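You operate a simulated robot arm through the tools that you are given. There is no shell and no other tool.

The job below is to be done with a simulated robot arm. You get a single attempt, and the scene is never put back.

Task
Plug the basin, run water to the blue line and rinse the blue mug in it.
Fine: stand the clean mug on the draining board; tap off, nothing spilt. Set down upright: what you pick out. What is to be rubbed or washed off counts as gone when no trace of it is left.
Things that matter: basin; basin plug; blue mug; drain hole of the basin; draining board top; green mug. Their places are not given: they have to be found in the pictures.

Only the result counts: the job must be done as asked and must still hold three seconds after the hand-in. Knocking over, shifting, dropping, spilling or breaking anything else fails it.

Robot
A 6-joint arm with a two-finger gripper, fixed in place. Base frame: the origin is at the foot of the arm, x ahead of it, y to its left, z up. Lengths are in mm, angles in rad, forces in N, time in s.
Its first joint turns from -2.897 to 2.897 rad. Payload 3.43 kg.
Tool frame: the origin (TCP) lies between the finger pads and is the grasp point; the fingertips stand 20 mm ahead of it; z points along the fingers, y is the line along which they close. The gripper opens to 190 mm. The gripper's body begins 248 mm behind the TCP.
Orientation is told as [roll, pitch, yaw] about the base's x, y, z axes, in that order, counted from this pose: with the fingers straight down and closing along the base's y, the tool's x points along the base's -x, its y along +y and its z along -z.

Tools
- The arm moves only by the tool jog_arm. Its argument "rows" is text: rows parted by semicolons, each of 7 numbers parted by spaces: the shift along the base's x, y, z in m, then the turn, a rotation vector about the base's x, y, z in rad, then the opening, from 0 (shut) to 1 (fully open). In form: dx dy dz wx wy wz claw; .... A call has 1 to 20 rows; each row shifts and turns the commanded pose from where the row before left it. A row lasts 0.2 s, in which the tool goes at most 50 mm and 0.15 rad; a call with a longer step from one row to the next is refused whole, and so is a gripper value outside its range. A pose out of reach is approached as far as the arm can. The call stops where the force on the tool passes 90 N (or 10 N more than at its start, if that is more) or the arm is blocked; 0.2 s more then pass. Each finger travels about 153 mm/s and halts on what it meets, pressing with about 27 N; the grip force reading is that of the motor and also rises with nothing between the fingers. The clock runs only during rows and for 0.2 s after the last one: add rows that do not move to give the fingers time. It gives the time, the measured TCP pose, the force on the tool (base axes), the opening and the grip force at its end, in the units of the frame above (readings bear some noise), with the torque about the TCP (base axes, N m) and any sound that the robot's microphone picked up.
- Cameras (640 x 400 px; columns grow to the right, rows downward): "scene" is fixed at [399.4, 500.7, 1523.1]; the picture's right is [-0.70, -0.71, 0.00], its down [-0.38, 0.38, -0.84] and it looks along [0.60, -0.59, -0.54] (base axes); focal length 313 px, centre (320, 200). "wrist" rides on the gripper at [70, -8, -288] in the tool frame; the picture's right is [0.12, 0.99, 0.00], its down [-0.96, 0.11, -0.25] and it looks along [-0.24, 0.03, 0.97] (tool axes); focal length 261 px, centre (320, 200).
- grab_frame(camera): a new picture of that camera. The clock stands still meanwhile.
- raise_lower(by): slides the trunk up (or, below 0, down) by that many mm; the arm rides with it, the base frame stays. It gives what a move gives, with no picture.
- measure_at(camera, pixels): there is no depth. For up to 12 entries [column, row, z] of the newest picture of that camera ("zoom" is the newest enlarged one), the place [x, y] in the base frame at which the ray of that pixel passes the height z, good to about 2 mm. The clock stands still meanwhile.
- close_up(camera, box): a new picture of the part [left, top, right, bottom] of that camera's present view, enlarged. The clock stands still meanwhile.
- hand_in(): hands the job in; it is judged then, once.

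Leave the gripper open and the arm clear of the work at the hand-in unless told otherwise.

The tools are called after ">>>" by a JSON object that holds its "method" and its "body". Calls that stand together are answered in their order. jog_arm: Moves the arm, as the interface text tells. Its arguments: {"type":"object","properties":{"rows":{"type":"string"}},"required":["rows"]} The other tools are called the same way: raise_lower (by) slides the trunk up or down; grab_frame (camera) takes a picture; measure_at (camera, pixels) gives the place at which the rays of pixels pass given heights; close_up (camera, box) takes an enlarged picture of a part of a camera's view; hand_in () hands the job in.

At the start:

```text
clock: 0.0
position: [714.7, -17.7, 1318.6]
tool_rot: [-0.001, -0.002, 0.001]
ft_force: [-0.4, 0.4, 0.1]
ft_torque: [0.0, 0.01, 0.01]
finger_gap: 189.8
finger_force: 0.0
trunk travel left (down, up): [-300.0, 140.0]
```

scene: 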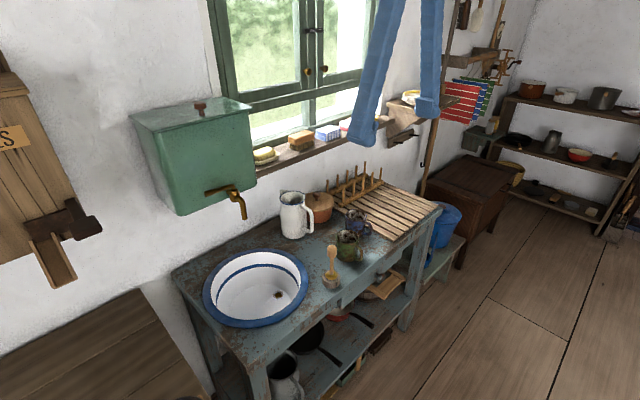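
wrist: 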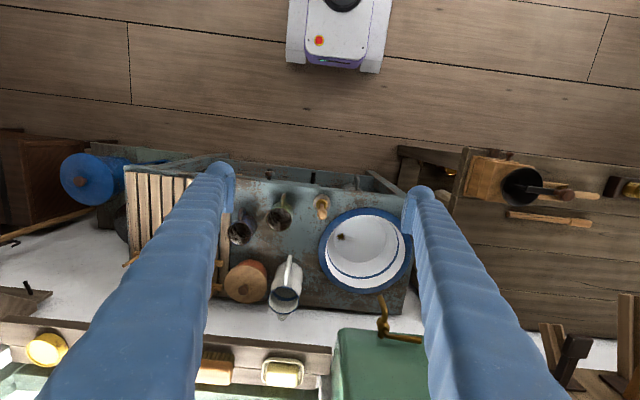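

I see a basin with a blue line (around 256,288 in scene), a green tank with a brass tap above it, a jug, two mugs (around 350,245 and 357,222), a wooden plunger-like thing, and a slatted draining board. I'll take enlarged pictures first.

>>> {"method": "close_up", "body": {"camera": "scene", "box": [180, 160, 340, 340]}}

>>> {"method": "close_up", "body": {"camera": "scene", "box": [290, 160, 450, 300]}}

>>> {"method": "close_up", "body": {"camera": "wrist", "box": [200, 160, 440, 350]}}

```text
2.22 times, centred on (260, 250) of scene
```

zoom: 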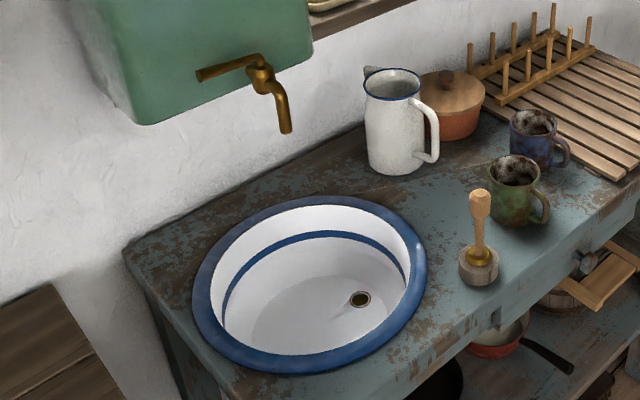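

```text
2.86 times, centred on (370, 230) of scene
```

zoom: 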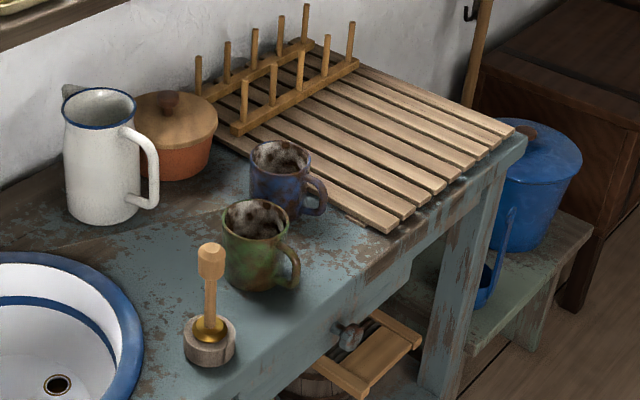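

```text
2.11 times, centred on (320, 255) of wrist
```

zoom: 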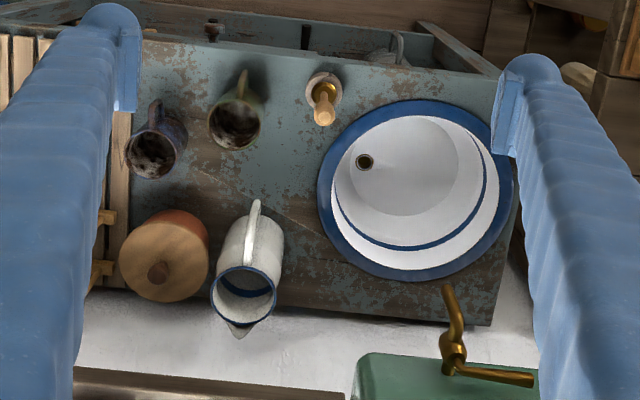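

The plug seems to be the brass-ended thing with a wooden handle standing in a wooden holder at about scene (332,275). Next I need heights: I measure the same features in both cameras at several heights (drain hole at scene (278,294.6), wrist (340.9,236.5)).

>>> {"method": "measure_at", "body": {"camera": "scene", "pixels": [[278, 294.6, 500], [278, 294.6, 700], [278, 294.6, 900], [332, 276, 500], [332, 276, 700], [332, 276, 900]]}}

>>> {"method": "measure_at", "body": {"camera": "wrist", "pixels": [[340.9, 236.5, 500], [340.9, 236.5, 700], [340.9, 236.5, 900], [321, 200, 500], [321, 200, 700], [321, 200, 900]]}}

```text
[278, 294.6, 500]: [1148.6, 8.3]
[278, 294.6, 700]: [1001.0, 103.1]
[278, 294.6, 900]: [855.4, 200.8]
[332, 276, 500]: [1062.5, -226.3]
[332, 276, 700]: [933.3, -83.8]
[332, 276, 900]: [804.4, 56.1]
```

```text
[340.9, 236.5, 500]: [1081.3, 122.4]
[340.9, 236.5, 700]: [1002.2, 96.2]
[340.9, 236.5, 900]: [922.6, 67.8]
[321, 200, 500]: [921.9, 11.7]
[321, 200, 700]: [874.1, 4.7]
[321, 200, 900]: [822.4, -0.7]
```

The rays agree near z≈692 for the drain hole at about (1006, 98). I'll look at the tap and the mugs in larger zooms.

>>> {"method": "close_up", "body": {"camera": "scene", "box": [190, 170, 270, 230]}}

>>> {"method": "close_up", "body": {"camera": "wrist", "box": [340, 280, 440, 350]}}

>>> {"method": "close_up", "body": {"camera": "scene", "box": [310, 195, 400, 295]}}

>>> {"method": "close_up", "body": {"camera": "wrist", "box": [220, 180, 340, 260]}}

```text
6.67 times, centred on (230, 200) of scene
```

zoom: 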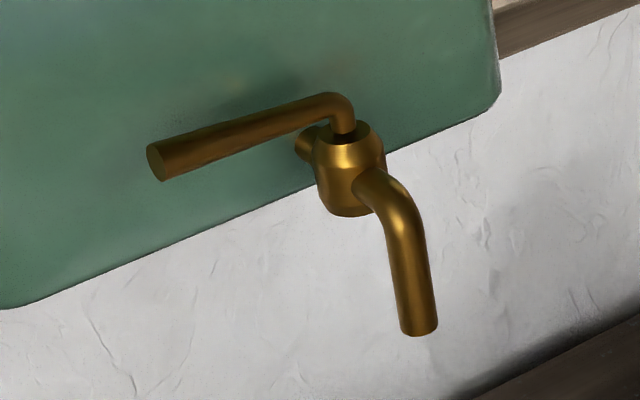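

```text
5.71 times, centred on (390, 315) of wrist
```

zoom: 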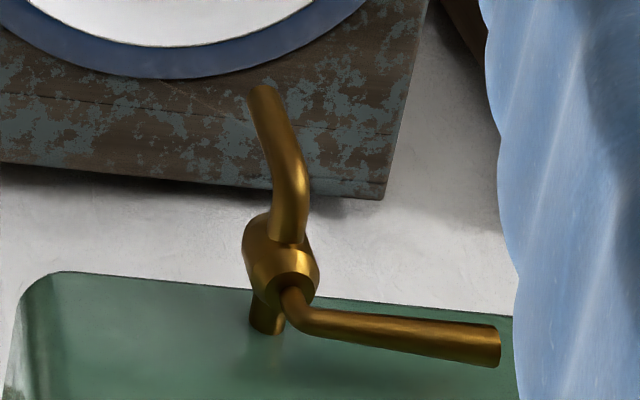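

```text
4.00 times, centred on (355, 245) of scene
```

zoom: 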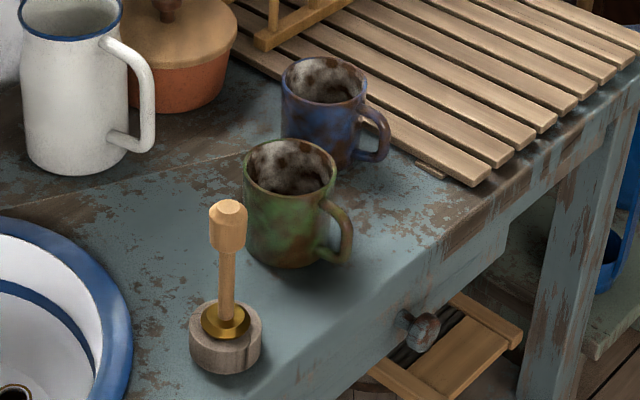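

```text
5.00 times, centred on (280, 220) of wrist
```

zoom: 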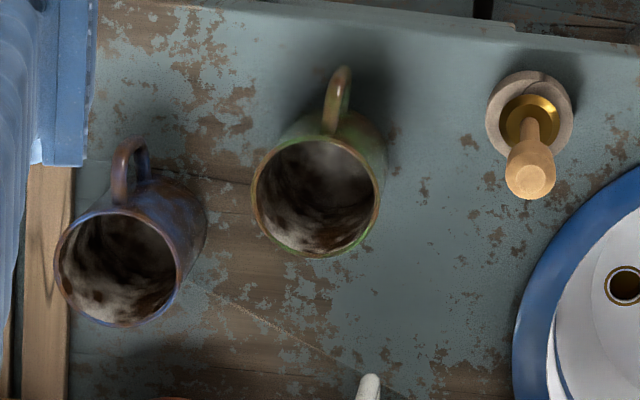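

The tap is a quarter-turn valve: vertical stem, lever pointing to +y (closed, across the spout). I'll triangulate the stem, lever end, spout end, plug handle top, holder, mug rims.

>>> {"method": "measure_at", "body": {"camera": "scene", "pixels": [[233.75, 188.75, 900], [233.75, 188.75, 1200], [205.6, 194.3, 900], [205.6, 194.3, 1200], [245, 219.2, 900], [245, 219.2, 1200], [332, 247, 700], [332, 247, 1000], [347.5, 236.75, 700], [347.5, 236.75, 1000], [356, 215, 700], [356, 215, 1000]]}}

>>> {"method": "measure_at", "body": {"camera": "wrist", "pixels": [[384.7, 329.9, 900], [384.7, 329.9, 1200], [419.8, 340.9, 900], [419.8, 340.9, 1200], [379.8, 296.1, 900], [379.8, 296.1, 1200], [322, 216, 700], [322, 216, 1000], [279.6, 219.4, 700], [279.6, 219.4, 1000], [239.6, 233.6, 700], [239.6, 233.6, 1000]]}}

```text
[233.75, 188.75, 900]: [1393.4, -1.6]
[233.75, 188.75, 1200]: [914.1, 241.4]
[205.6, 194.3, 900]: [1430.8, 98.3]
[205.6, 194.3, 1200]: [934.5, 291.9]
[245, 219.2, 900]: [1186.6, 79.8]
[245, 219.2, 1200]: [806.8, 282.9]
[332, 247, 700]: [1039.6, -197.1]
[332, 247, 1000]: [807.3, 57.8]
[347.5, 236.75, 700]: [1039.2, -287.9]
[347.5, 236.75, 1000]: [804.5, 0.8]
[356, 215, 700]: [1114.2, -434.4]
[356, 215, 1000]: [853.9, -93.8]
```

```text
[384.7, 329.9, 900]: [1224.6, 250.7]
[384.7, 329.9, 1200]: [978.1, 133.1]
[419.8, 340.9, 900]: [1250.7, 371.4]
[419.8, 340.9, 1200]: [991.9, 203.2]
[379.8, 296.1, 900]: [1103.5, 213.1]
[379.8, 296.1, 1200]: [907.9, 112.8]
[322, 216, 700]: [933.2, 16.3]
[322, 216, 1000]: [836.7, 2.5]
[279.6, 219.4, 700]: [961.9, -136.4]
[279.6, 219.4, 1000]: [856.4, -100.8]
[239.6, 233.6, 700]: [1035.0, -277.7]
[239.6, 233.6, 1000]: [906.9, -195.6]
```

Triangulation gives roughly: tap stem (1051,169,1113), lever end (1055,244,1127), spout end (1017,169,1033), plug handle top (857,5,937), green mug rim (899,-115,880), blue mug rim (958,-228,881), drain (1006,98,692). These are near the reach limit, so I'll tilt the tool outward (about -y) and come closer, to test reach and get a better view.

>>> {"method": "jog_arm", "body": {"rows": "0.02 0.003 -0.03 0 -0.085 0 1; 0.02 0.003 -0.03 0 -0.085 0 1; 0.02 0.003 -0.03 0 -0.085 0 1; 0.02 0.003 -0.03 0 -0.085 0 1; 0.02 0.003 -0.03 0 -0.085 0 1; 0.02 0.003 -0.03 0 -0.085 0 1; 0 0 0 0 0 0 1"}}

>>> {"method": "grab_frame", "body": {"camera": "wrist"}}

>>> {"method": "grab_frame", "body": {"camera": "scene"}}

```text
clock: 1.6
position: [833.7, 1.6, 1139.9]
tool_rot: [0.001, -0.511, -0.002]
ft_force: [-0.4, -0.2, 0.3]
ft_torque: [0.03, -0.05, 0.02]
finger_gap: 189.9
finger_force: 0.0
trunk travel left (down, up): [-300.0, 140.0]
```

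```text
taken
```

wrist: 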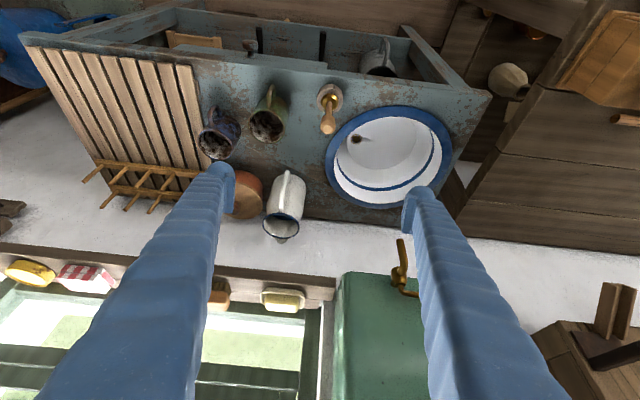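

```text
taken
```

scene: 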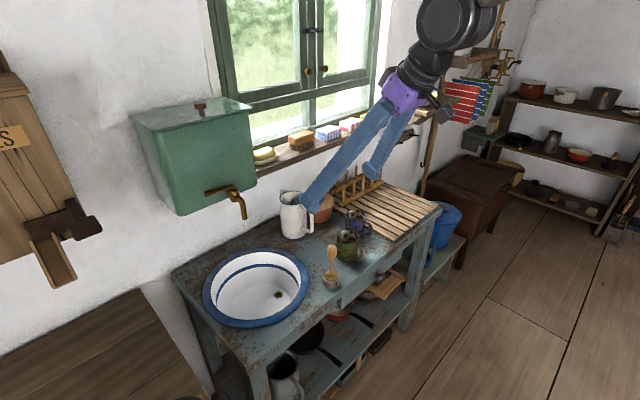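

The tilt works. I'll zoom in on the work area from this new view for better positions.

>>> {"method": "close_up", "body": {"camera": "wrist", "box": [310, 70, 470, 220]}}

>>> {"method": "close_up", "body": {"camera": "wrist", "box": [180, 70, 340, 250]}}

>>> {"method": "close_up", "body": {"camera": "scene", "box": [200, 240, 320, 330]}}

```text
2.67 times, centred on (390, 145) of wrist
```

zoom: 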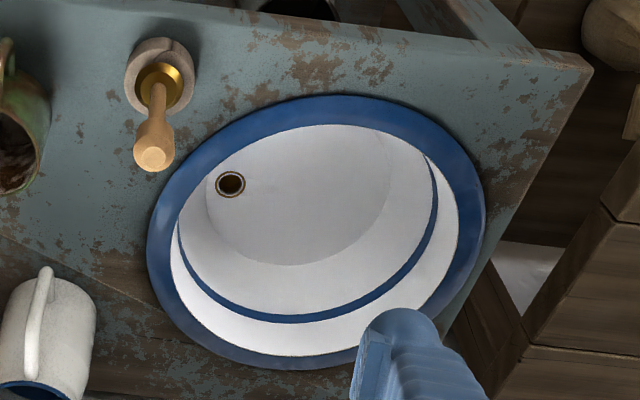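

```text
2.22 times, centred on (260, 160) of wrist
```

zoom: 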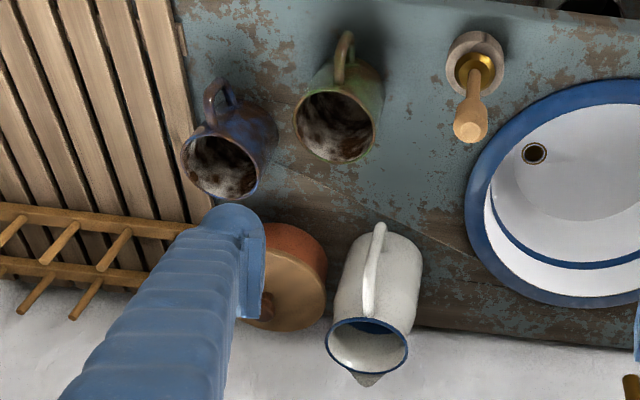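

```text
4.44 times, centred on (260, 285) of scene
```

zoom: 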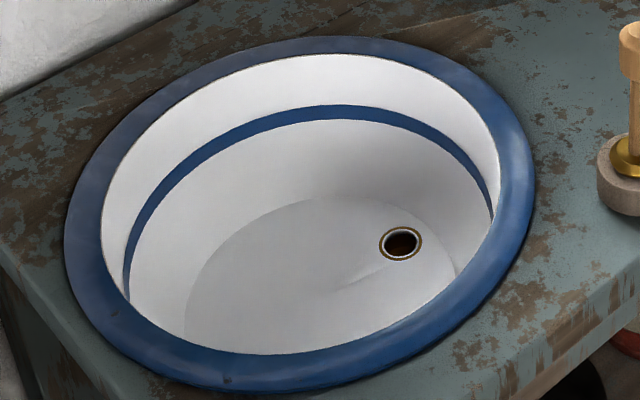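

I measure the basin rim, blue line and drain hole in this scene zoom at two heights, and the drain in the wrist picture.

>>> {"method": "measure_at", "body": {"camera": "zoom", "pixels": [[65, 250, 800], [535, 190, 800], [350, 38, 800], [240, 392, 800], [401, 243, 650], [401, 243, 750], [360, 112, 700], [360, 112, 800], [127, 270, 700], [127, 270, 800], [492, 205, 700], [492, 205, 800]]}}

>>> {"method": "measure_at", "body": {"camera": "wrist", "pixels": [[356.3, 139, 650], [356.3, 139, 750], [325.7, 149.7, 800], [451, 140, 800], [385.5, 107, 800], [380, 209, 800], [332.5, 149, 900], [332.5, 149, 950], [330, 99, 800], [330, 99, 850]]}}

```text
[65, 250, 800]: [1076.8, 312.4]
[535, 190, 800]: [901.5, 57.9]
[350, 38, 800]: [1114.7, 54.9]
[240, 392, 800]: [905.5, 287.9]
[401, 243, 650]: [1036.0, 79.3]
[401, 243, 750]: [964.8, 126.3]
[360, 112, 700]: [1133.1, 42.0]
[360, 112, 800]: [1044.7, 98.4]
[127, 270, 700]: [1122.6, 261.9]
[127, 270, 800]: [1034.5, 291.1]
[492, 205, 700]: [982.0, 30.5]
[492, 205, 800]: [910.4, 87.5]
```

```text
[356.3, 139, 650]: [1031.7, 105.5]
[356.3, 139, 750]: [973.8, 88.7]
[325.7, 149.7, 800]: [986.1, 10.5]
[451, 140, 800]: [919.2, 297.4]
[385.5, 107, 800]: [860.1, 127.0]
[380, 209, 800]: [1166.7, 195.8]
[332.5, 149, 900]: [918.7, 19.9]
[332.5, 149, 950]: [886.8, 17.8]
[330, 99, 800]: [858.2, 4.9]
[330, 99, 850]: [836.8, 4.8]
```

Both views agree: basin centre (1010,170), rim z≈800, blue line z≈750 at radius 127, drain (1008,98.5,690). I miscounted the handle-top pixel; I measure it again, with the mug rims, in the wrist picture.

>>> {"method": "measure_at", "body": {"camera": "wrist", "pixels": [[327.8, 129, 900], [327.8, 129, 950], [215.4, 144.2, 850], [215.4, 144.2, 900], [267.7, 126.7, 850], [267.7, 126.7, 900], [330, 98, 800], [330, 98, 830]]}}

>>> {"method": "close_up", "body": {"camera": "wrist", "box": [300, 75, 360, 145]}}

>>> {"method": "close_up", "body": {"camera": "scene", "box": [305, 235, 365, 295]}}

```text
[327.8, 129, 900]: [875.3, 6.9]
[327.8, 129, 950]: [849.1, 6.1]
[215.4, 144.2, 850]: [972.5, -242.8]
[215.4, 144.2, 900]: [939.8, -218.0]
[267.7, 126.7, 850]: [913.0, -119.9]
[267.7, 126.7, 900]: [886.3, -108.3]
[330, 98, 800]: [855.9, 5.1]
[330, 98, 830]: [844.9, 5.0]
```

```text
5.71 times, centred on (330, 110) of wrist
```

zoom: 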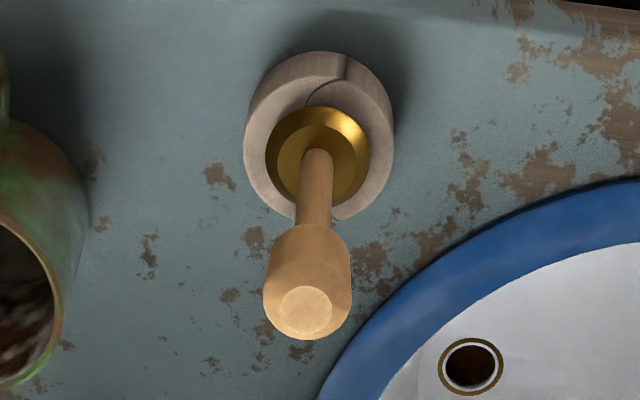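

```text
6.67 times, centred on (335, 265) of scene
```

zoom: 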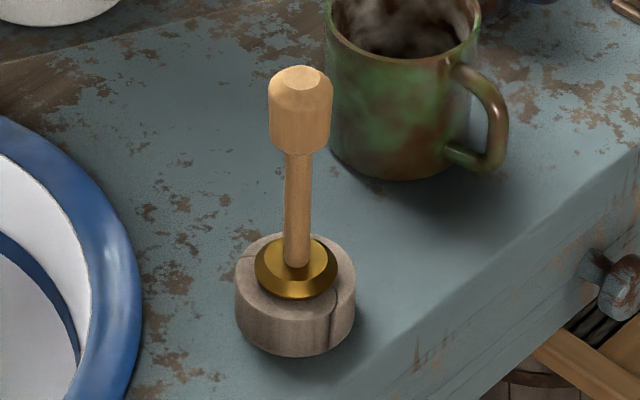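

Handle top triangulates to (854.5, 6, 939); its thick head is about 26 mm across and 45 mm tall. I narrow the fingers to about 60 mm (so that the green mug stays clear) and go to a pre-grasp point on the tilted tool axis.

>>> {"method": "jog_arm", "body": {"rows": "-0.0037 0.001 -0.0305 0 0 0 0.5; -0.0037 0.001 -0.0305 0 0 0 0.32; -0.0037 0.001 -0.0305 0 0 0 0.32; -0.0037 0.001 -0.0305 0 0 0 0.32; -0.0037 0.001 -0.0305 0 0 0 0.32; 0 0 0 0 0 0 0.32"}}

>>> {"method": "grab_frame", "body": {"camera": "wrist"}}

>>> {"method": "close_up", "body": {"camera": "scene", "box": [260, 170, 380, 300]}}

```text
clock: 3.0
position: [814.2, 5.4, 987.1]
tool_rot: [0.0, -0.51, -0.001]
ft_force: [-0.6, 0.8, 0.5]
ft_torque: [0.0, -0.01, -0.01]
finger_gap: 60.8
finger_force: 0.0
trunk travel left (down, up): [-300.0, 140.0]
```

```text
taken
```

wrist: 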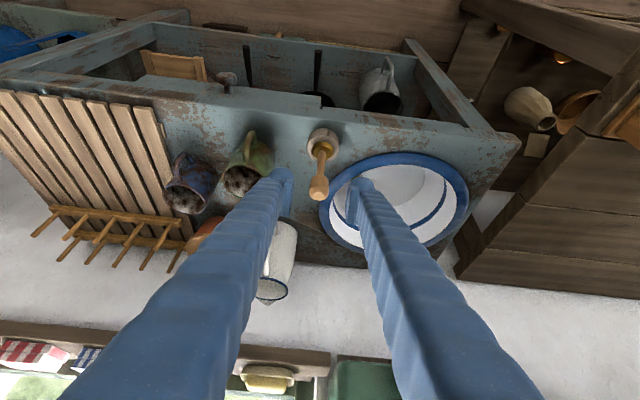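

```text
3.08 times, centred on (320, 235) of scene
```

zoom: 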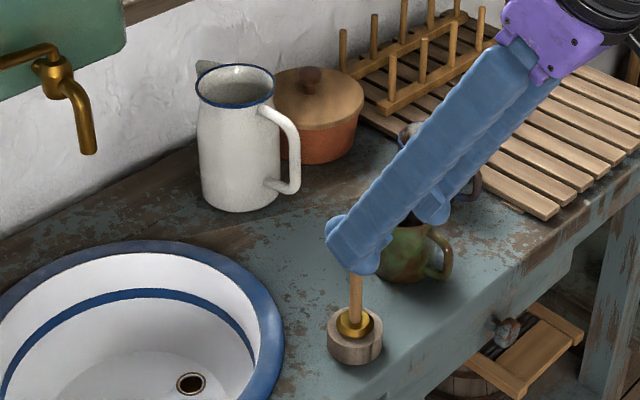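

The handle head lies between the fingers. I move 80 mm along the tool axis to about (854,6,917) and close.

>>> {"method": "jog_arm", "body": {"rows": "0.01 0 -0.0175 0 0 0 0.32; 0.01 0 -0.0175 0 0 0 0.32; 0.01 0 -0.0175 0 0 0 0.32; 0.01 0 -0.0175 0 0 0 0.32; 0 0 0 0 0 0 0.32"}}

>>> {"method": "close_up", "body": {"camera": "wrist", "box": [250, 90, 410, 230]}}

>>> {"method": "close_up", "body": {"camera": "scene", "box": [280, 190, 400, 300]}}

```text
clock: 4.2
position: [855.1, 6.8, 915.0]
tool_rot: [0.001, -0.51, 0.0]
ft_force: [0.3, 0.3, 0.3]
ft_torque: [0.0, -0.01, -0.01]
finger_gap: 60.7
finger_force: 0.0
trunk travel left (down, up): [-300.0, 140.0]
```

```text
2.86 times, centred on (330, 160) of wrist
```

zoom: 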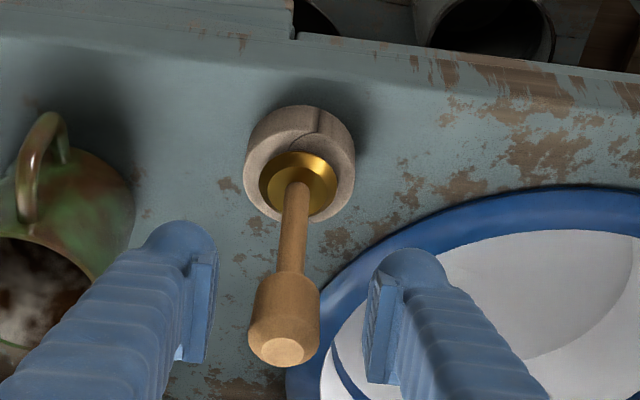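

```text
3.64 times, centred on (340, 245) of scene
```

zoom: 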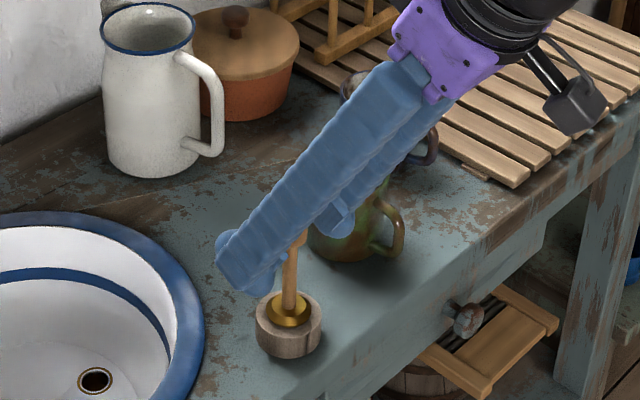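

The head is between the pads. Closing.

>>> {"method": "jog_arm", "body": {"rows": "0 0 0 0 0 0 0.1; 0 0 0 0 0 0 0.05; 0 0 0 0 0 0 0.05; 0 0 0 0 0 0 0.05"}}

>>> {"method": "close_up", "body": {"camera": "wrist", "box": [250, 90, 410, 230]}}

```text
clock: 5.2
position: [854.8, 7.0, 915.1]
tool_rot: [-0.001, -0.51, 0.0]
ft_force: [-0.2, 0.0, -0.9]
ft_torque: [0.01, 0.03, 0.01]
finger_gap: 26.7
finger_force: 27.4
trunk travel left (down, up): [-300.0, 140.0]
```

```text
2.86 times, centred on (330, 160) of wrist
```

zoom: 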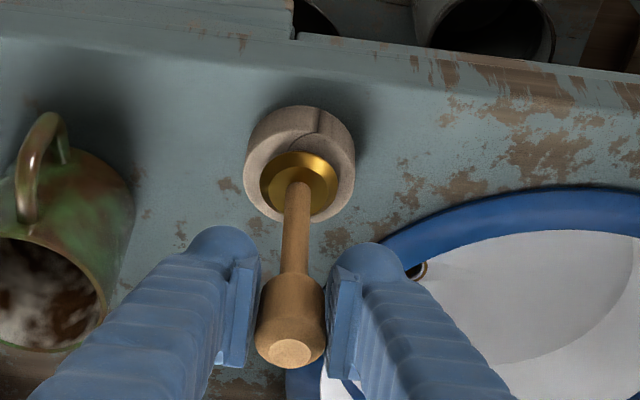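

Gripped at 26.7 mm with 27 N. I lift straight up slowly.

>>> {"method": "jog_arm", "body": {"rows": "0 0 0.005 0 0 0 0.05; 0 0 0.01 0 0 0 0.05; 0 0 0.015 0 0 0 0.05; 0 0 0.02 0 0 0 0.05; 0 0 0.02 0 0 0 0.05; 0 0 0.02 0 0 0 0.05; 0 0 0 0 0 0 0.05"}}

>>> {"method": "grab_frame", "body": {"camera": "wrist"}}

>>> {"method": "close_up", "body": {"camera": "scene", "box": [260, 170, 400, 300]}}

```text
clock: 6.8
position: [856.5, 4.9, 1005.1]
tool_rot: [-0.001, -0.509, 0.001]
ft_force: [-0.3, 1.0, -2.9]
ft_torque: [0.0, 0.01, -0.01]
finger_gap: 26.8
finger_force: 27.2
trunk travel left (down, up): [-300.0, 140.0]
```

```text
taken
```

wrist: 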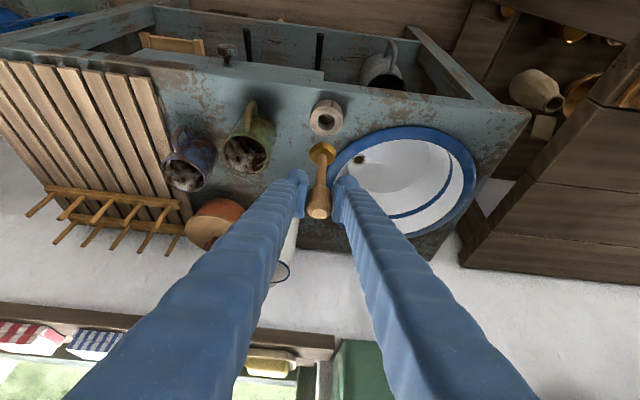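

```text
3.08 times, centred on (330, 235) of scene
```

zoom: 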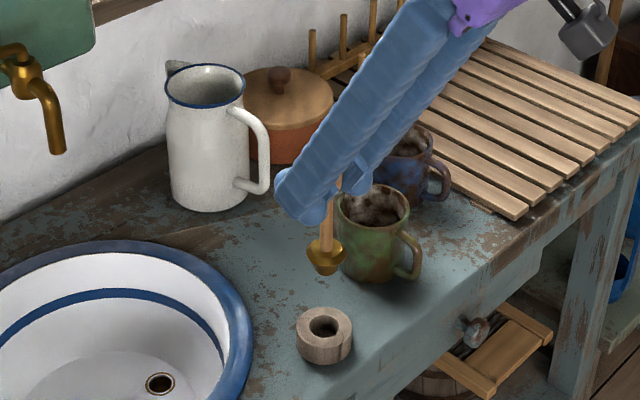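

The plug came out and the holder stayed put. Now I carry it above the drain hole at (1008, 98.5).

>>> {"method": "jog_arm", "body": {"rows": "0.038 0.0232 0 0 0 0 0.05; 0.038 0.0232 0 0 0 0 0.05; 0.038 0.0232 0 0 0 0 0.05; 0.038 0.0232 0 0 0 0 0.05; 0 0 -0.03 0 0 0 0.05; 0 0 -0.03 0 0 0 0.05; 0 0 -0.03 0 0 0 0.05; 0 0 0 0 0 0 0.05; 0 0 0 0 0 0 0.05"}}

>>> {"method": "grab_frame", "body": {"camera": "wrist"}}

>>> {"method": "close_up", "body": {"camera": "scene", "box": [210, 200, 330, 320]}}

```text
clock: 8.8
position: [987.8, 77.9, 917.7]
tool_rot: [0.0, -0.506, -0.003]
ft_force: [0.5, 0.4, -1.1]
ft_torque: [0.02, 0.02, 0.02]
finger_gap: 26.5
finger_force: 27.0
out of reach, approached as far as the arm can: row 1, 2
trunk travel left (down, up): [-300.0, 140.0]
```

```text
taken
```

wrist: 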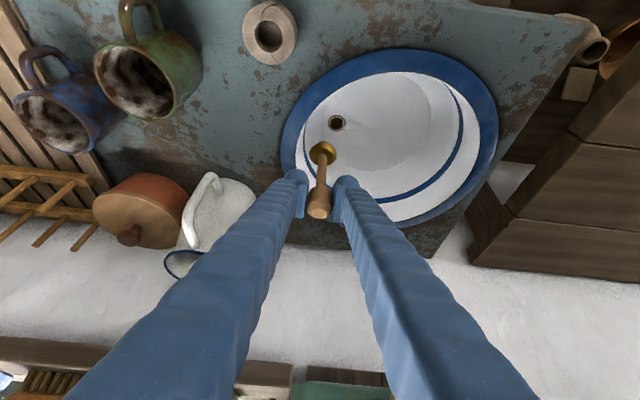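

```text
3.33 times, centred on (270, 260) of scene
```

zoom: 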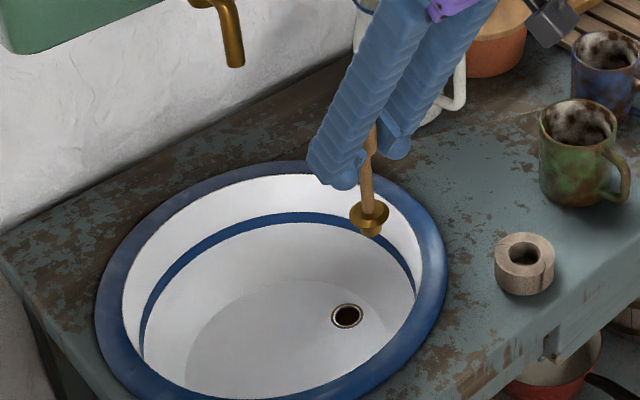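

The arm ended at (988,78,918), short of the target. I try the remaining 20 mm in x and y in small steps.

>>> {"method": "jog_arm", "body": {"rows": "0.005 0.005 0 0 0 0 0.05; 0.005 0.005 0 0 0 0 0.05; 0.005 0.005 0 0 0 0 0.05; 0.005 0.005 0 0 0 0 0.05; 0 0 0 0 0 0 0.05"}}

```text
clock: 10.0
position: [1005.7, 97.4, 916.3]
tool_rot: [0.001, -0.505, 0.0]
ft_force: [0.5, 0.5, -2.1]
ft_torque: [0.0, 0.02, 0.0]
finger_gap: 26.6
finger_force: 27.0
trunk travel left (down, up): [-300.0, 140.0]
```

Reached (1006,97.5,916). Pictures to check alignment over the hole.

>>> {"method": "close_up", "body": {"camera": "wrist", "box": [260, 70, 420, 230]}}

>>> {"method": "close_up", "body": {"camera": "scene", "box": [230, 220, 330, 320]}}

```text
2.50 times, centred on (340, 150) of wrist
```

zoom: 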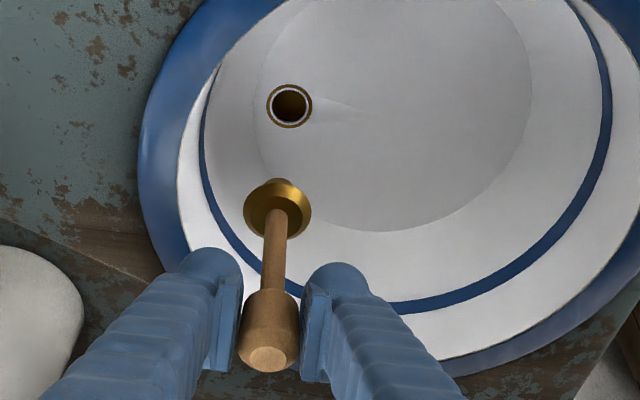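

```text
4.00 times, centred on (280, 270) of scene
```

zoom: 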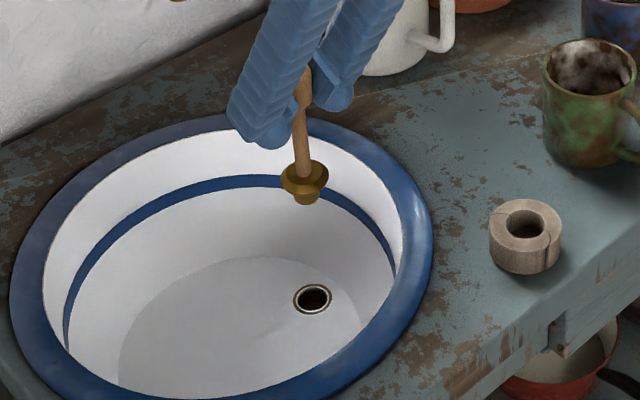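

I measure hole and plug flange in both pictures.

>>> {"method": "measure_at", "body": {"camera": "zoom", "pixels": [[313, 299, 670], [313, 299, 710], [304, 176, 800], [304, 176, 840], [306, 201, 780], [306, 201, 820]]}}

>>> {"method": "measure_at", "body": {"camera": "wrist", "pixels": [[328, 112, 670], [328, 112, 710], [323.2, 153.2, 800], [323.2, 153.2, 840]]}}

```text
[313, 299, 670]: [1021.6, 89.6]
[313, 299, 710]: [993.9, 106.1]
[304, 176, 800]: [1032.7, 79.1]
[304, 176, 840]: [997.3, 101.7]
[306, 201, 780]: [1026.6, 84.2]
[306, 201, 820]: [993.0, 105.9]
```

```text
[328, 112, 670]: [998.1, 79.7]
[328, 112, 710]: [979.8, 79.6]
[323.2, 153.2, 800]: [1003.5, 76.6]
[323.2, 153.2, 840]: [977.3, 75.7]
```

The wrist values refer to the older frame; I take a fresh wrist zoom and measure in it directly.

>>> {"method": "close_up", "body": {"camera": "wrist", "box": [290, 90, 370, 190]}}

```text
4.00 times, centred on (330, 140) of wrist
```

zoom: 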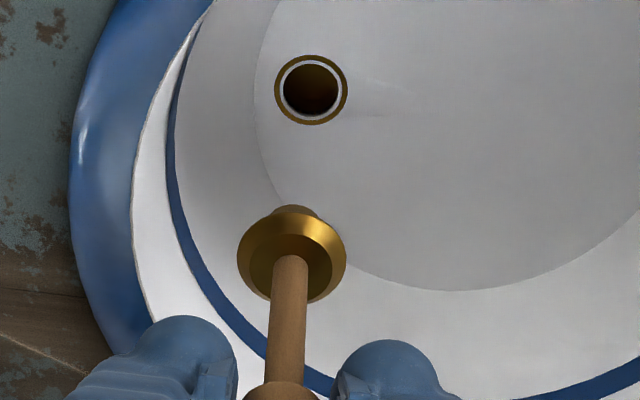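

>>> {"method": "measure_at", "body": {"camera": "zoom", "pixels": [[311, 90, 680], [311, 90, 700], [292, 256, 810], [292, 256, 830], [237, 256, 820], [347, 256, 820], [275, 90, 690], [348, 90, 690], [284, 90, 690], [340, 90, 690]]}}

```text
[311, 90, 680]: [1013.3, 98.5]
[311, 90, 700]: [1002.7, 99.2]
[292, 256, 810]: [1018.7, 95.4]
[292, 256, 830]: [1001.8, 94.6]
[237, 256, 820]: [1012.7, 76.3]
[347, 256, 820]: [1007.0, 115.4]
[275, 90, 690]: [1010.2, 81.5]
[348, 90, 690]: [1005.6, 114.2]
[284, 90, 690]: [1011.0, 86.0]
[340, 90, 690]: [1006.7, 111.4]
```

Hole centre (1008, 98.7), inner width about 25 mm; plug flange sits at about (1005.5, 95.3). I shift (+2.5,+3) and go down to just above the hole.

>>> {"method": "jog_arm", "body": {"rows": "0.0025 0.003 0 0 0 0 0.05; 0 0 -0.02 0 0 0 0.05; 0 0 -0.03 0 0 0 0.05; 0 0 -0.03 0 0 0 0.05; 0 0 -0.02 0 0 0 0.05; 0 0 0 0 0 0 0.05; 0 0 0 0 0 0 0.05"}}

>>> {"method": "close_up", "body": {"camera": "wrist", "box": [290, 90, 370, 190]}}

>>> {"method": "close_up", "body": {"camera": "scene", "box": [245, 250, 315, 320]}}

```text
clock: 11.6
position: [1007.1, 101.6, 816.4]
tool_rot: [0.001, -0.511, -0.002]
ft_force: [-0.5, 0.1, -2.0]
ft_torque: [0.02, 0.0, -0.02]
finger_gap: 26.5
finger_force: 26.7
trunk travel left (down, up): [-300.0, 140.0]
```

```text
4.00 times, centred on (330, 140) of wrist
```

zoom: 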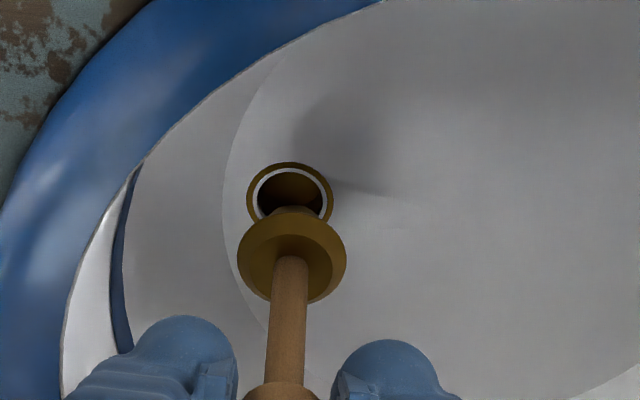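

```text
5.71 times, centred on (280, 285) of scene
```

zoom: 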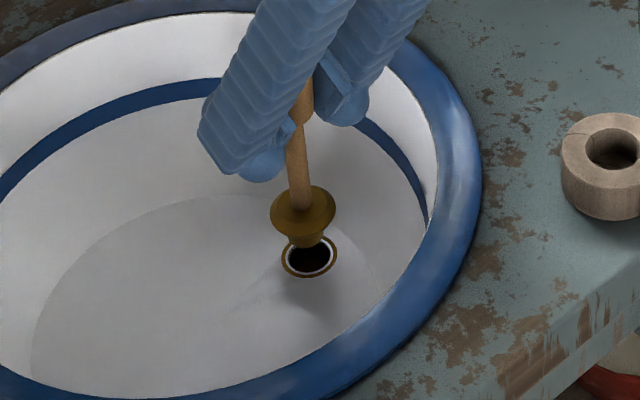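

Very close. I measure flange and hole in the scene zoom, then in a new wrist zoom.

>>> {"method": "measure_at", "body": {"camera": "zoom", "pixels": [[303, 211, 723], [303, 211, 733], [309, 257, 690], [309, 257, 694], [306, 240, 704], [306, 240, 710]]}}

>>> {"method": "close_up", "body": {"camera": "wrist", "box": [300, 120, 350, 180]}}

```text
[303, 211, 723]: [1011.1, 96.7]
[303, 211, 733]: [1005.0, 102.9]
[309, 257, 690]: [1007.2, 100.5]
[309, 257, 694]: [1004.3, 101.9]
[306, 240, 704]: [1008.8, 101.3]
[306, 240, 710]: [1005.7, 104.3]
```

```text
6.67 times, centred on (325, 150) of wrist
```

zoom: 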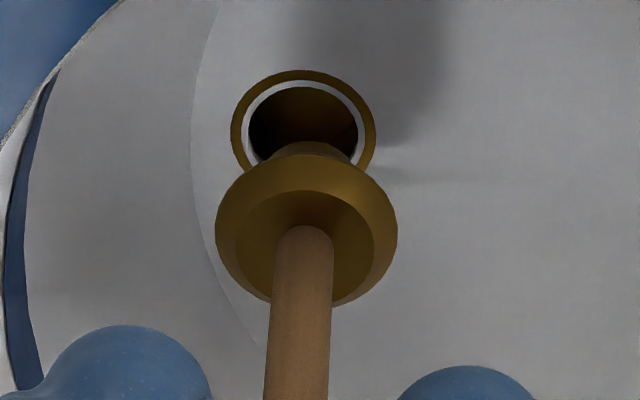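

>>> {"method": "measure_at", "body": {"camera": "zoom", "pixels": [[303, 127, 690], [303, 127, 694], [231, 127, 690], [375, 127, 690], [307, 231, 723], [307, 231, 733], [216, 231, 728], [397, 231, 728], [310, 142, 704]]}}

```text
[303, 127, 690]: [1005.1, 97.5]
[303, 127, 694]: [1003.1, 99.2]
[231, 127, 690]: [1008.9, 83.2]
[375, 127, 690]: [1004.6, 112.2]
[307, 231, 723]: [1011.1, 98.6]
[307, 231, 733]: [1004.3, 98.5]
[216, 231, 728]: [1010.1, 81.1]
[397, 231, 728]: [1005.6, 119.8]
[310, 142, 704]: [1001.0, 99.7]
```

Plug and hole agree within about 2 mm. I lower in small steps, watching the force.

>>> {"method": "jog_arm", "body": {"rows": "0 0 -0.004 0 0 0 0.05; 0 0 -0.004 0 0 0 0.05; 0 0 -0.004 0 0 0 0.05; 0 0 -0.003 0 0 0 0.05; 0 0 0 0 0 0 0.05"}}

```text
clock: 12.8
position: [1008.2, 100.2, 800.8]
tool_rot: [0.001, -0.512, 0.002]
ft_force: [0.2, 0.1, -1.3]
ft_torque: [-0.01, 0.0, 0.01]
finger_gap: 26.7
finger_force: 26.9
trunk travel left (down, up): [-300.0, 140.0]
```

No contact yet (force still ≈ -2 N from the plug's weight). I go on down in 2 mm steps.

>>> {"method": "jog_arm", "body": {"rows": "0 0 -0.002 0 0 0 0.05; 0 0 -0.002 0 0 0 0.05; 0 0 -0.002 0 0 0 0.05; 0 0 0 0 0 0 0.05"}}

>>> {"method": "close_up", "body": {"camera": "wrist", "box": [300, 120, 350, 180]}}

>>> {"method": "close_up", "body": {"camera": "scene", "box": [250, 265, 310, 315]}}

```text
clock: 13.8
position: [1008.6, 99.9, 796.0]
tool_rot: [0.0, -0.508, -0.001]
ft_force: [0.0, -0.7, -1.2]
ft_torque: [-0.02, -0.02, 0.01]
finger_gap: 26.6
finger_force: 26.7
trunk travel left (down, up): [-300.0, 140.0]
```

```text
6.67 times, centred on (325, 150) of wrist
```

zoom: 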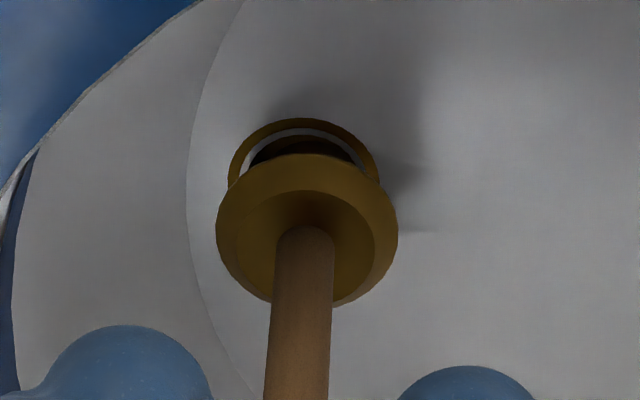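

```text
8.00 times, centred on (280, 290) of scene
```

zoom: 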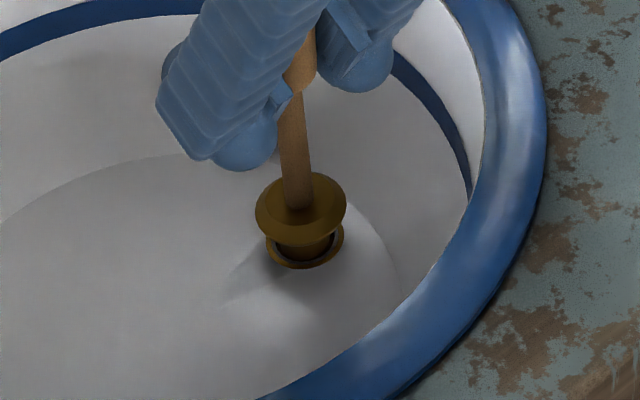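

The taper is entering the hole. I continue in 2 mm steps.

>>> {"method": "jog_arm", "body": {"rows": "0 0 -0.002 0 0 0 0.05; 0 0 -0.002 0 0 0 0.05; 0 0 -0.002 0 0 0 0.05; 0 0 0 0 0 0 0.05"}}

```text
clock: 14.8
position: [1007.7, 99.9, 790.4]
tool_rot: [-0.001, -0.509, 0.001]
ft_force: [3.4, -0.8, -2.1]
ft_torque: [-0.1, -0.3, -0.03]
finger_gap: 26.7
finger_force: 26.8
trunk travel left (down, up): [-300.0, 140.0]
```

A sideways force of +3.4 N in x: the plug touches the near edge of the hole, so I shift +1.5 mm in x and continue down.

>>> {"method": "jog_arm", "body": {"rows": "0.0015 0 0 0 0 0 0.05; 0 0 -0.002 0 0 0 0.05; 0 0 0 0 0 0 0.05"}}

```text
clock: 15.6
position: [1008.9, 100.6, 788.2]
tool_rot: [0.0, -0.509, -0.003]
ft_force: [-0.6, -0.1, -0.9]
ft_torque: [-0.01, -0.01, 0.0]
finger_gap: 26.4
finger_force: 26.8
trunk travel left (down, up): [-300.0, 140.0]
```

The side force is gone. Further down.

>>> {"method": "jog_arm", "body": {"rows": "0 0 -0.002 0 0 0 0.05; 0 0 -0.002 0 0 0 0.05; 0 0 0 0 0 0 0.05"}}

```text
clock: 16.4
position: [1009.4, 100.2, 783.7]
tool_rot: [0.001, -0.51, -0.001]
ft_force: [0.2, 0.0, -1.1]
ft_torque: [0.02, -0.01, 0.01]
finger_gap: 26.4
finger_force: 27.2
trunk travel left (down, up): [-300.0, 140.0]
```

>>> {"method": "jog_arm", "body": {"rows": "0 0 -0.002 0 0 0 0.05; 0 0 -0.002 0 0 0 0.05; 0 0 0 0 0 0 0.05"}}

>>> {"method": "close_up", "body": {"camera": "wrist", "box": [300, 120, 350, 180]}}

>>> {"method": "close_up", "body": {"camera": "scene", "box": [250, 265, 310, 315]}}

```text
clock: 17.2
position: [1009.9, 100.1, 780.1]
tool_rot: [-0.001, -0.51, 0.0]
ft_force: [0.5, 0.4, -1.6]
ft_torque: [-0.02, -0.06, -0.01]
finger_gap: 26.4
finger_force: 27.0
trunk travel left (down, up): [-300.0, 140.0]
```

```text
6.67 times, centred on (325, 150) of wrist
```

zoom: 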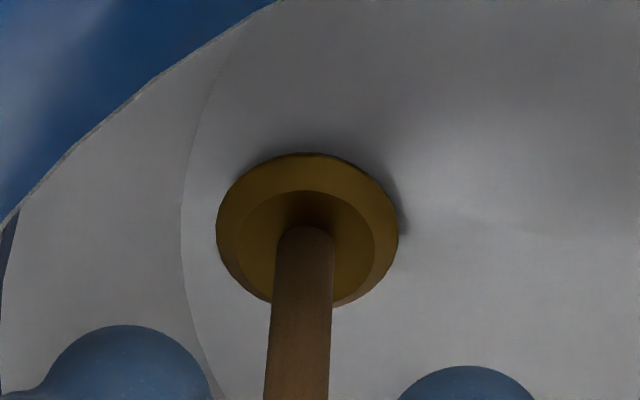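

```text
8.00 times, centred on (280, 290) of scene
```

zoom: 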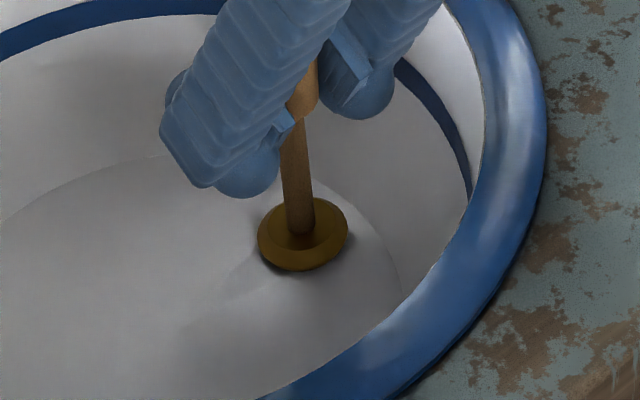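

The flange nearly reaches the floor of the basin. I press down in 1–2 mm steps until vertical force builds.

>>> {"method": "jog_arm", "body": {"rows": "0 0 -0.0015 0 0 0 0.05; 0 0 -0.0015 0 0 0 0.05; 0 0 0 0 0 0 0.05"}}

```text
clock: 18.0
position: [1010.4, 100.4, 779.5]
tool_rot: [0.0, -0.513, -0.001]
ft_force: [-1.8, 0.6, 14.5]
ft_torque: [0.14, 0.23, 0.01]
finger_gap: 26.6
finger_force: 27.0
trunk travel left (down, up): [-300.0, 140.0]
```

Vertical contact: 14.5 N. One more gentle press to seat it firmly.

>>> {"method": "jog_arm", "body": {"rows": "0 0 -0.0015 0 0 0 0.05; 0 0 0 0 0 0 0.05"}}

```text
clock: 18.6
position: [1010.4, 100.0, 779.8]
tool_rot: [0.001, -0.513, -0.001]
ft_force: [1.6, 0.0, 25.2]
ft_torque: [0.0, -0.13, 0.0]
finger_gap: 26.7
finger_force: 26.3
trunk travel left (down, up): [-300.0, 140.0]
```

Seated with 25 N. I relieve the press, open the fingers and back off along the tool axis.

>>> {"method": "jog_arm", "body": {"rows": "0 0 0.003 0 0 0 0.05; 0 0 0 0 0 0 0.15; 0 0 0 0 0 0 0.3; 0 0 0 0 0 0 0.3; -0.01 0 0.0175 0 0 0 0.3; -0.015 0 0.026 0 0 0 0.3; -0.02 0 0.035 0 0 0 0.3; -0.02 0 0.035 0 0 0 0.3; -0.02 0 0.035 0 0 0 0.3; 0 0 0 0 0 0 0.3"}}

>>> {"method": "close_up", "body": {"camera": "scene", "box": [200, 200, 340, 330]}}

>>> {"method": "grab_frame", "body": {"camera": "wrist"}}

```text
clock: 20.8
position: [925.4, 96.2, 927.6]
tool_rot: [0.0, -0.509, -0.002]
ft_force: [0.6, 0.0, -0.8]
ft_torque: [-0.04, 0.03, -0.01]
finger_gap: 57.0
finger_force: 0.1
trunk travel left (down, up): [-300.0, 140.0]
```

```text
3.08 times, centred on (270, 265) of scene
```

zoom: 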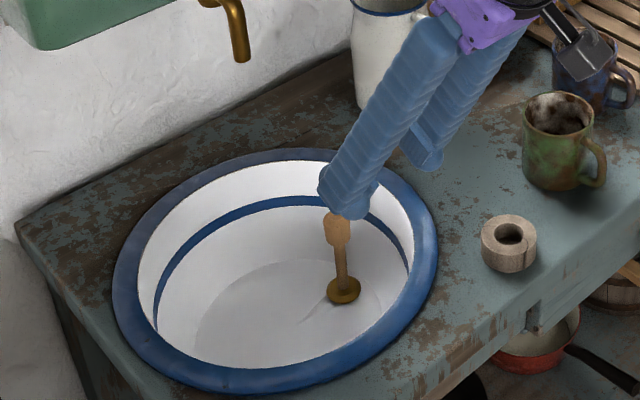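

```text
taken
```

wrist: 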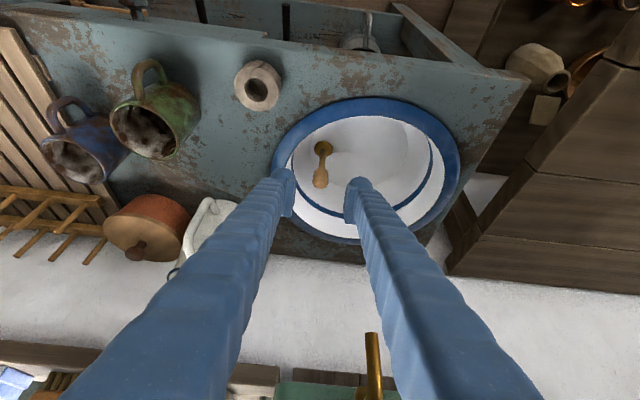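

The plug stands upright in the drain. Now the tap: I raise the tool and turn it to point horizontally at the tap, for a frontal look.

>>> {"method": "jog_arm", "body": {"rows": "-0.01 0.008 0.024 0 -0.1325 0 0.3; -0.01 0.008 0.024 0 -0.1325 0 0.3; -0.01 0.008 0.024 0 -0.1325 0 0.3; -0.01 0.008 0.024 0 -0.1325 0 0.3; -0.01 0.008 0.024 0 -0.1325 0 0.3; -0.01 0.008 0.024 0 -0.1325 0 0.3; -0.01 0.008 0.024 0 -0.1325 0 0.3; -0.01 0.008 0.024 0 -0.1325 0 0.3; 0 0 0 0 0 0 1; 0 0 0 0 0 0 1; 0 0 0 0 0 0 1"}}

>>> {"method": "grab_frame", "body": {"camera": "wrist"}}

>>> {"method": "grab_frame", "body": {"camera": "scene"}}

```text
clock: 23.2
position: [844.0, 165.2, 1119.9]
tool_rot: [0.148, -1.57, -0.149]
ft_force: [-0.6, -0.8, -0.6]
ft_torque: [-0.01, 0.02, 0.02]
finger_gap: 189.8
finger_force: 0.1
trunk travel left (down, up): [-300.0, 140.0]
```

```text
taken
```

wrist: 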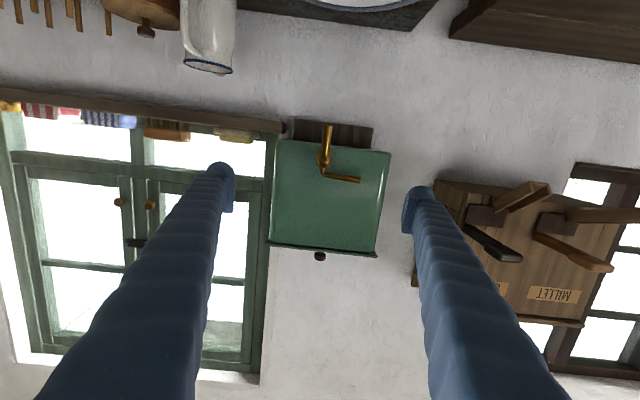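

```text
taken
```

scene: 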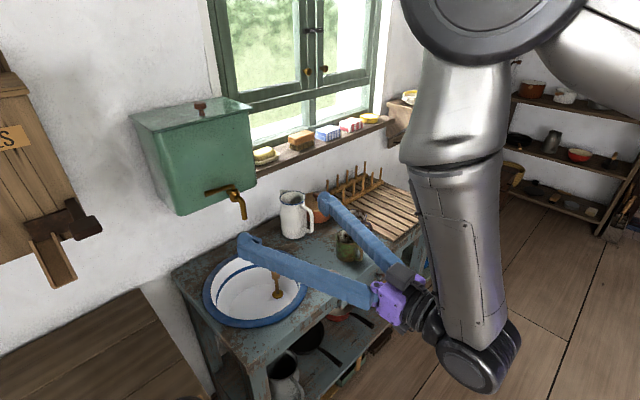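

Now I see the tap from the front (picture upside down: up is physically down). I zoom in on it.

>>> {"method": "close_up", "body": {"camera": "wrist", "box": [265, 110, 405, 270]}}

>>> {"method": "close_up", "body": {"camera": "wrist", "box": [300, 115, 370, 195]}}

```text
2.50 times, centred on (335, 190) of wrist
```

zoom: 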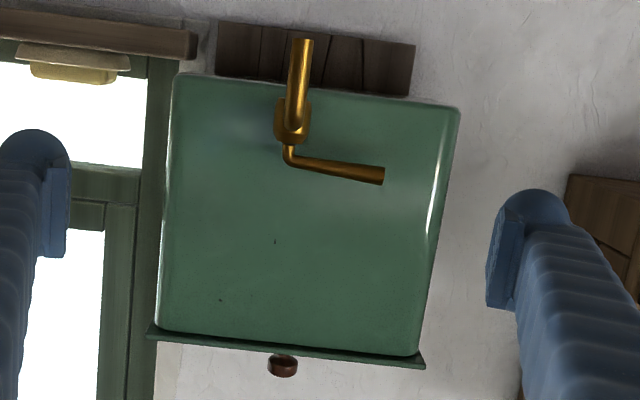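

```text
5.00 times, centred on (335, 155) of wrist
```

zoom: 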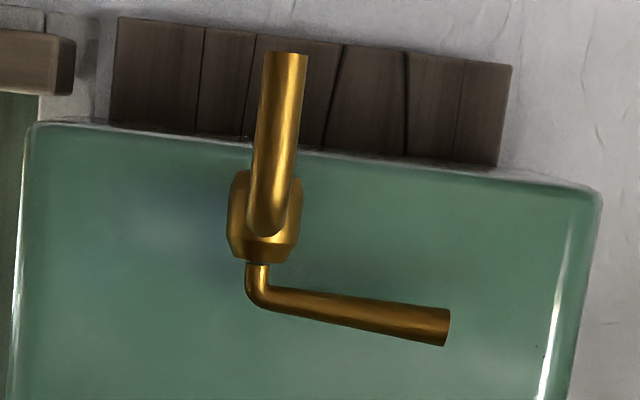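

From this view I confirm: lever end (1055,244,1126), stem (1051,170,1114), tank front at x≈1085. There's about 25 mm behind the lever, so I'll pinch the lever with the fingers closing vertically: roll the tool by -90° about x and go to a point before the lever at (960, 231, 1124).

>>> {"method": "jog_arm", "body": {"rows": "0.0105 0.006 0.0004 -0.1428 0 0 0.6; 0.0105 0.006 0.0004 -0.1428 0 0 0.27; 0.0105 0.006 0.0004 -0.1428 0 0 0.27; 0.0105 0.006 0.0004 -0.1428 0 0 0.27; 0.0105 0.006 0.0004 -0.1428 0 0 0.27; 0.0105 0.006 0.0004 -0.1428 0 0 0.27; 0.0105 0.006 0.0004 -0.1428 0 0 0.27; 0.0105 0.006 0.0004 -0.1428 0 0 0.27; 0.0105 0.006 0.0004 -0.1428 0 0 0.27; 0.0105 0.006 0.0004 -0.1428 0 0 0.27; 0.0105 0.006 0.0004 -0.1428 0 0 0.27; 0 0 0 0 0 0 0.27; 0 0 0 0 0 0 0.27"}}

>>> {"method": "grab_frame", "body": {"camera": "wrist"}}

>>> {"method": "grab_frame", "body": {"camera": "scene"}}

```text
clock: 26.0
position: [960.8, 230.9, 1124.4]
tool_rot: [-1.572, -0.001, 1.569]
ft_force: [-0.4, -0.1, -0.3]
ft_torque: [-0.01, 0.01, 0.01]
finger_gap: 51.2
finger_force: 0.2
trunk travel left (down, up): [-300.0, 140.0]
```

```text
taken
```

wrist: 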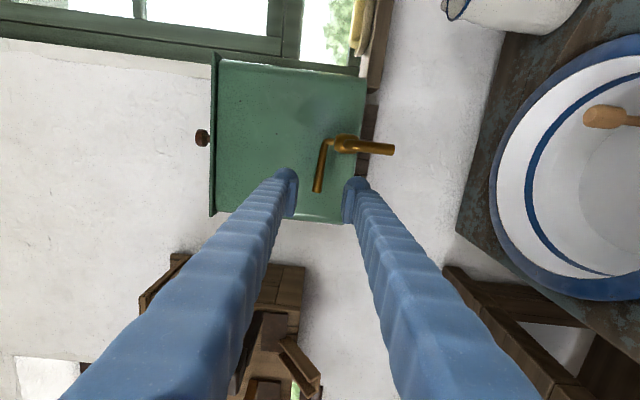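

```text
taken
```

scene: 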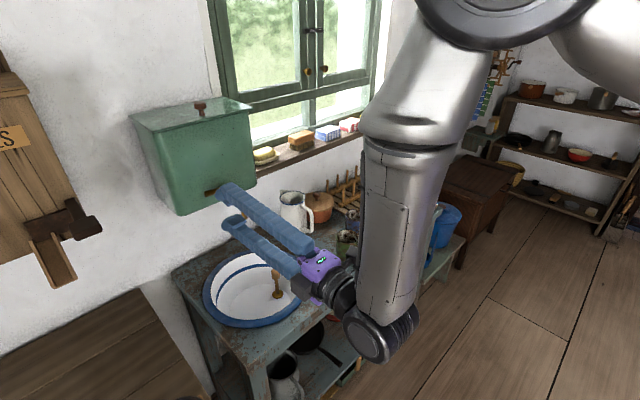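

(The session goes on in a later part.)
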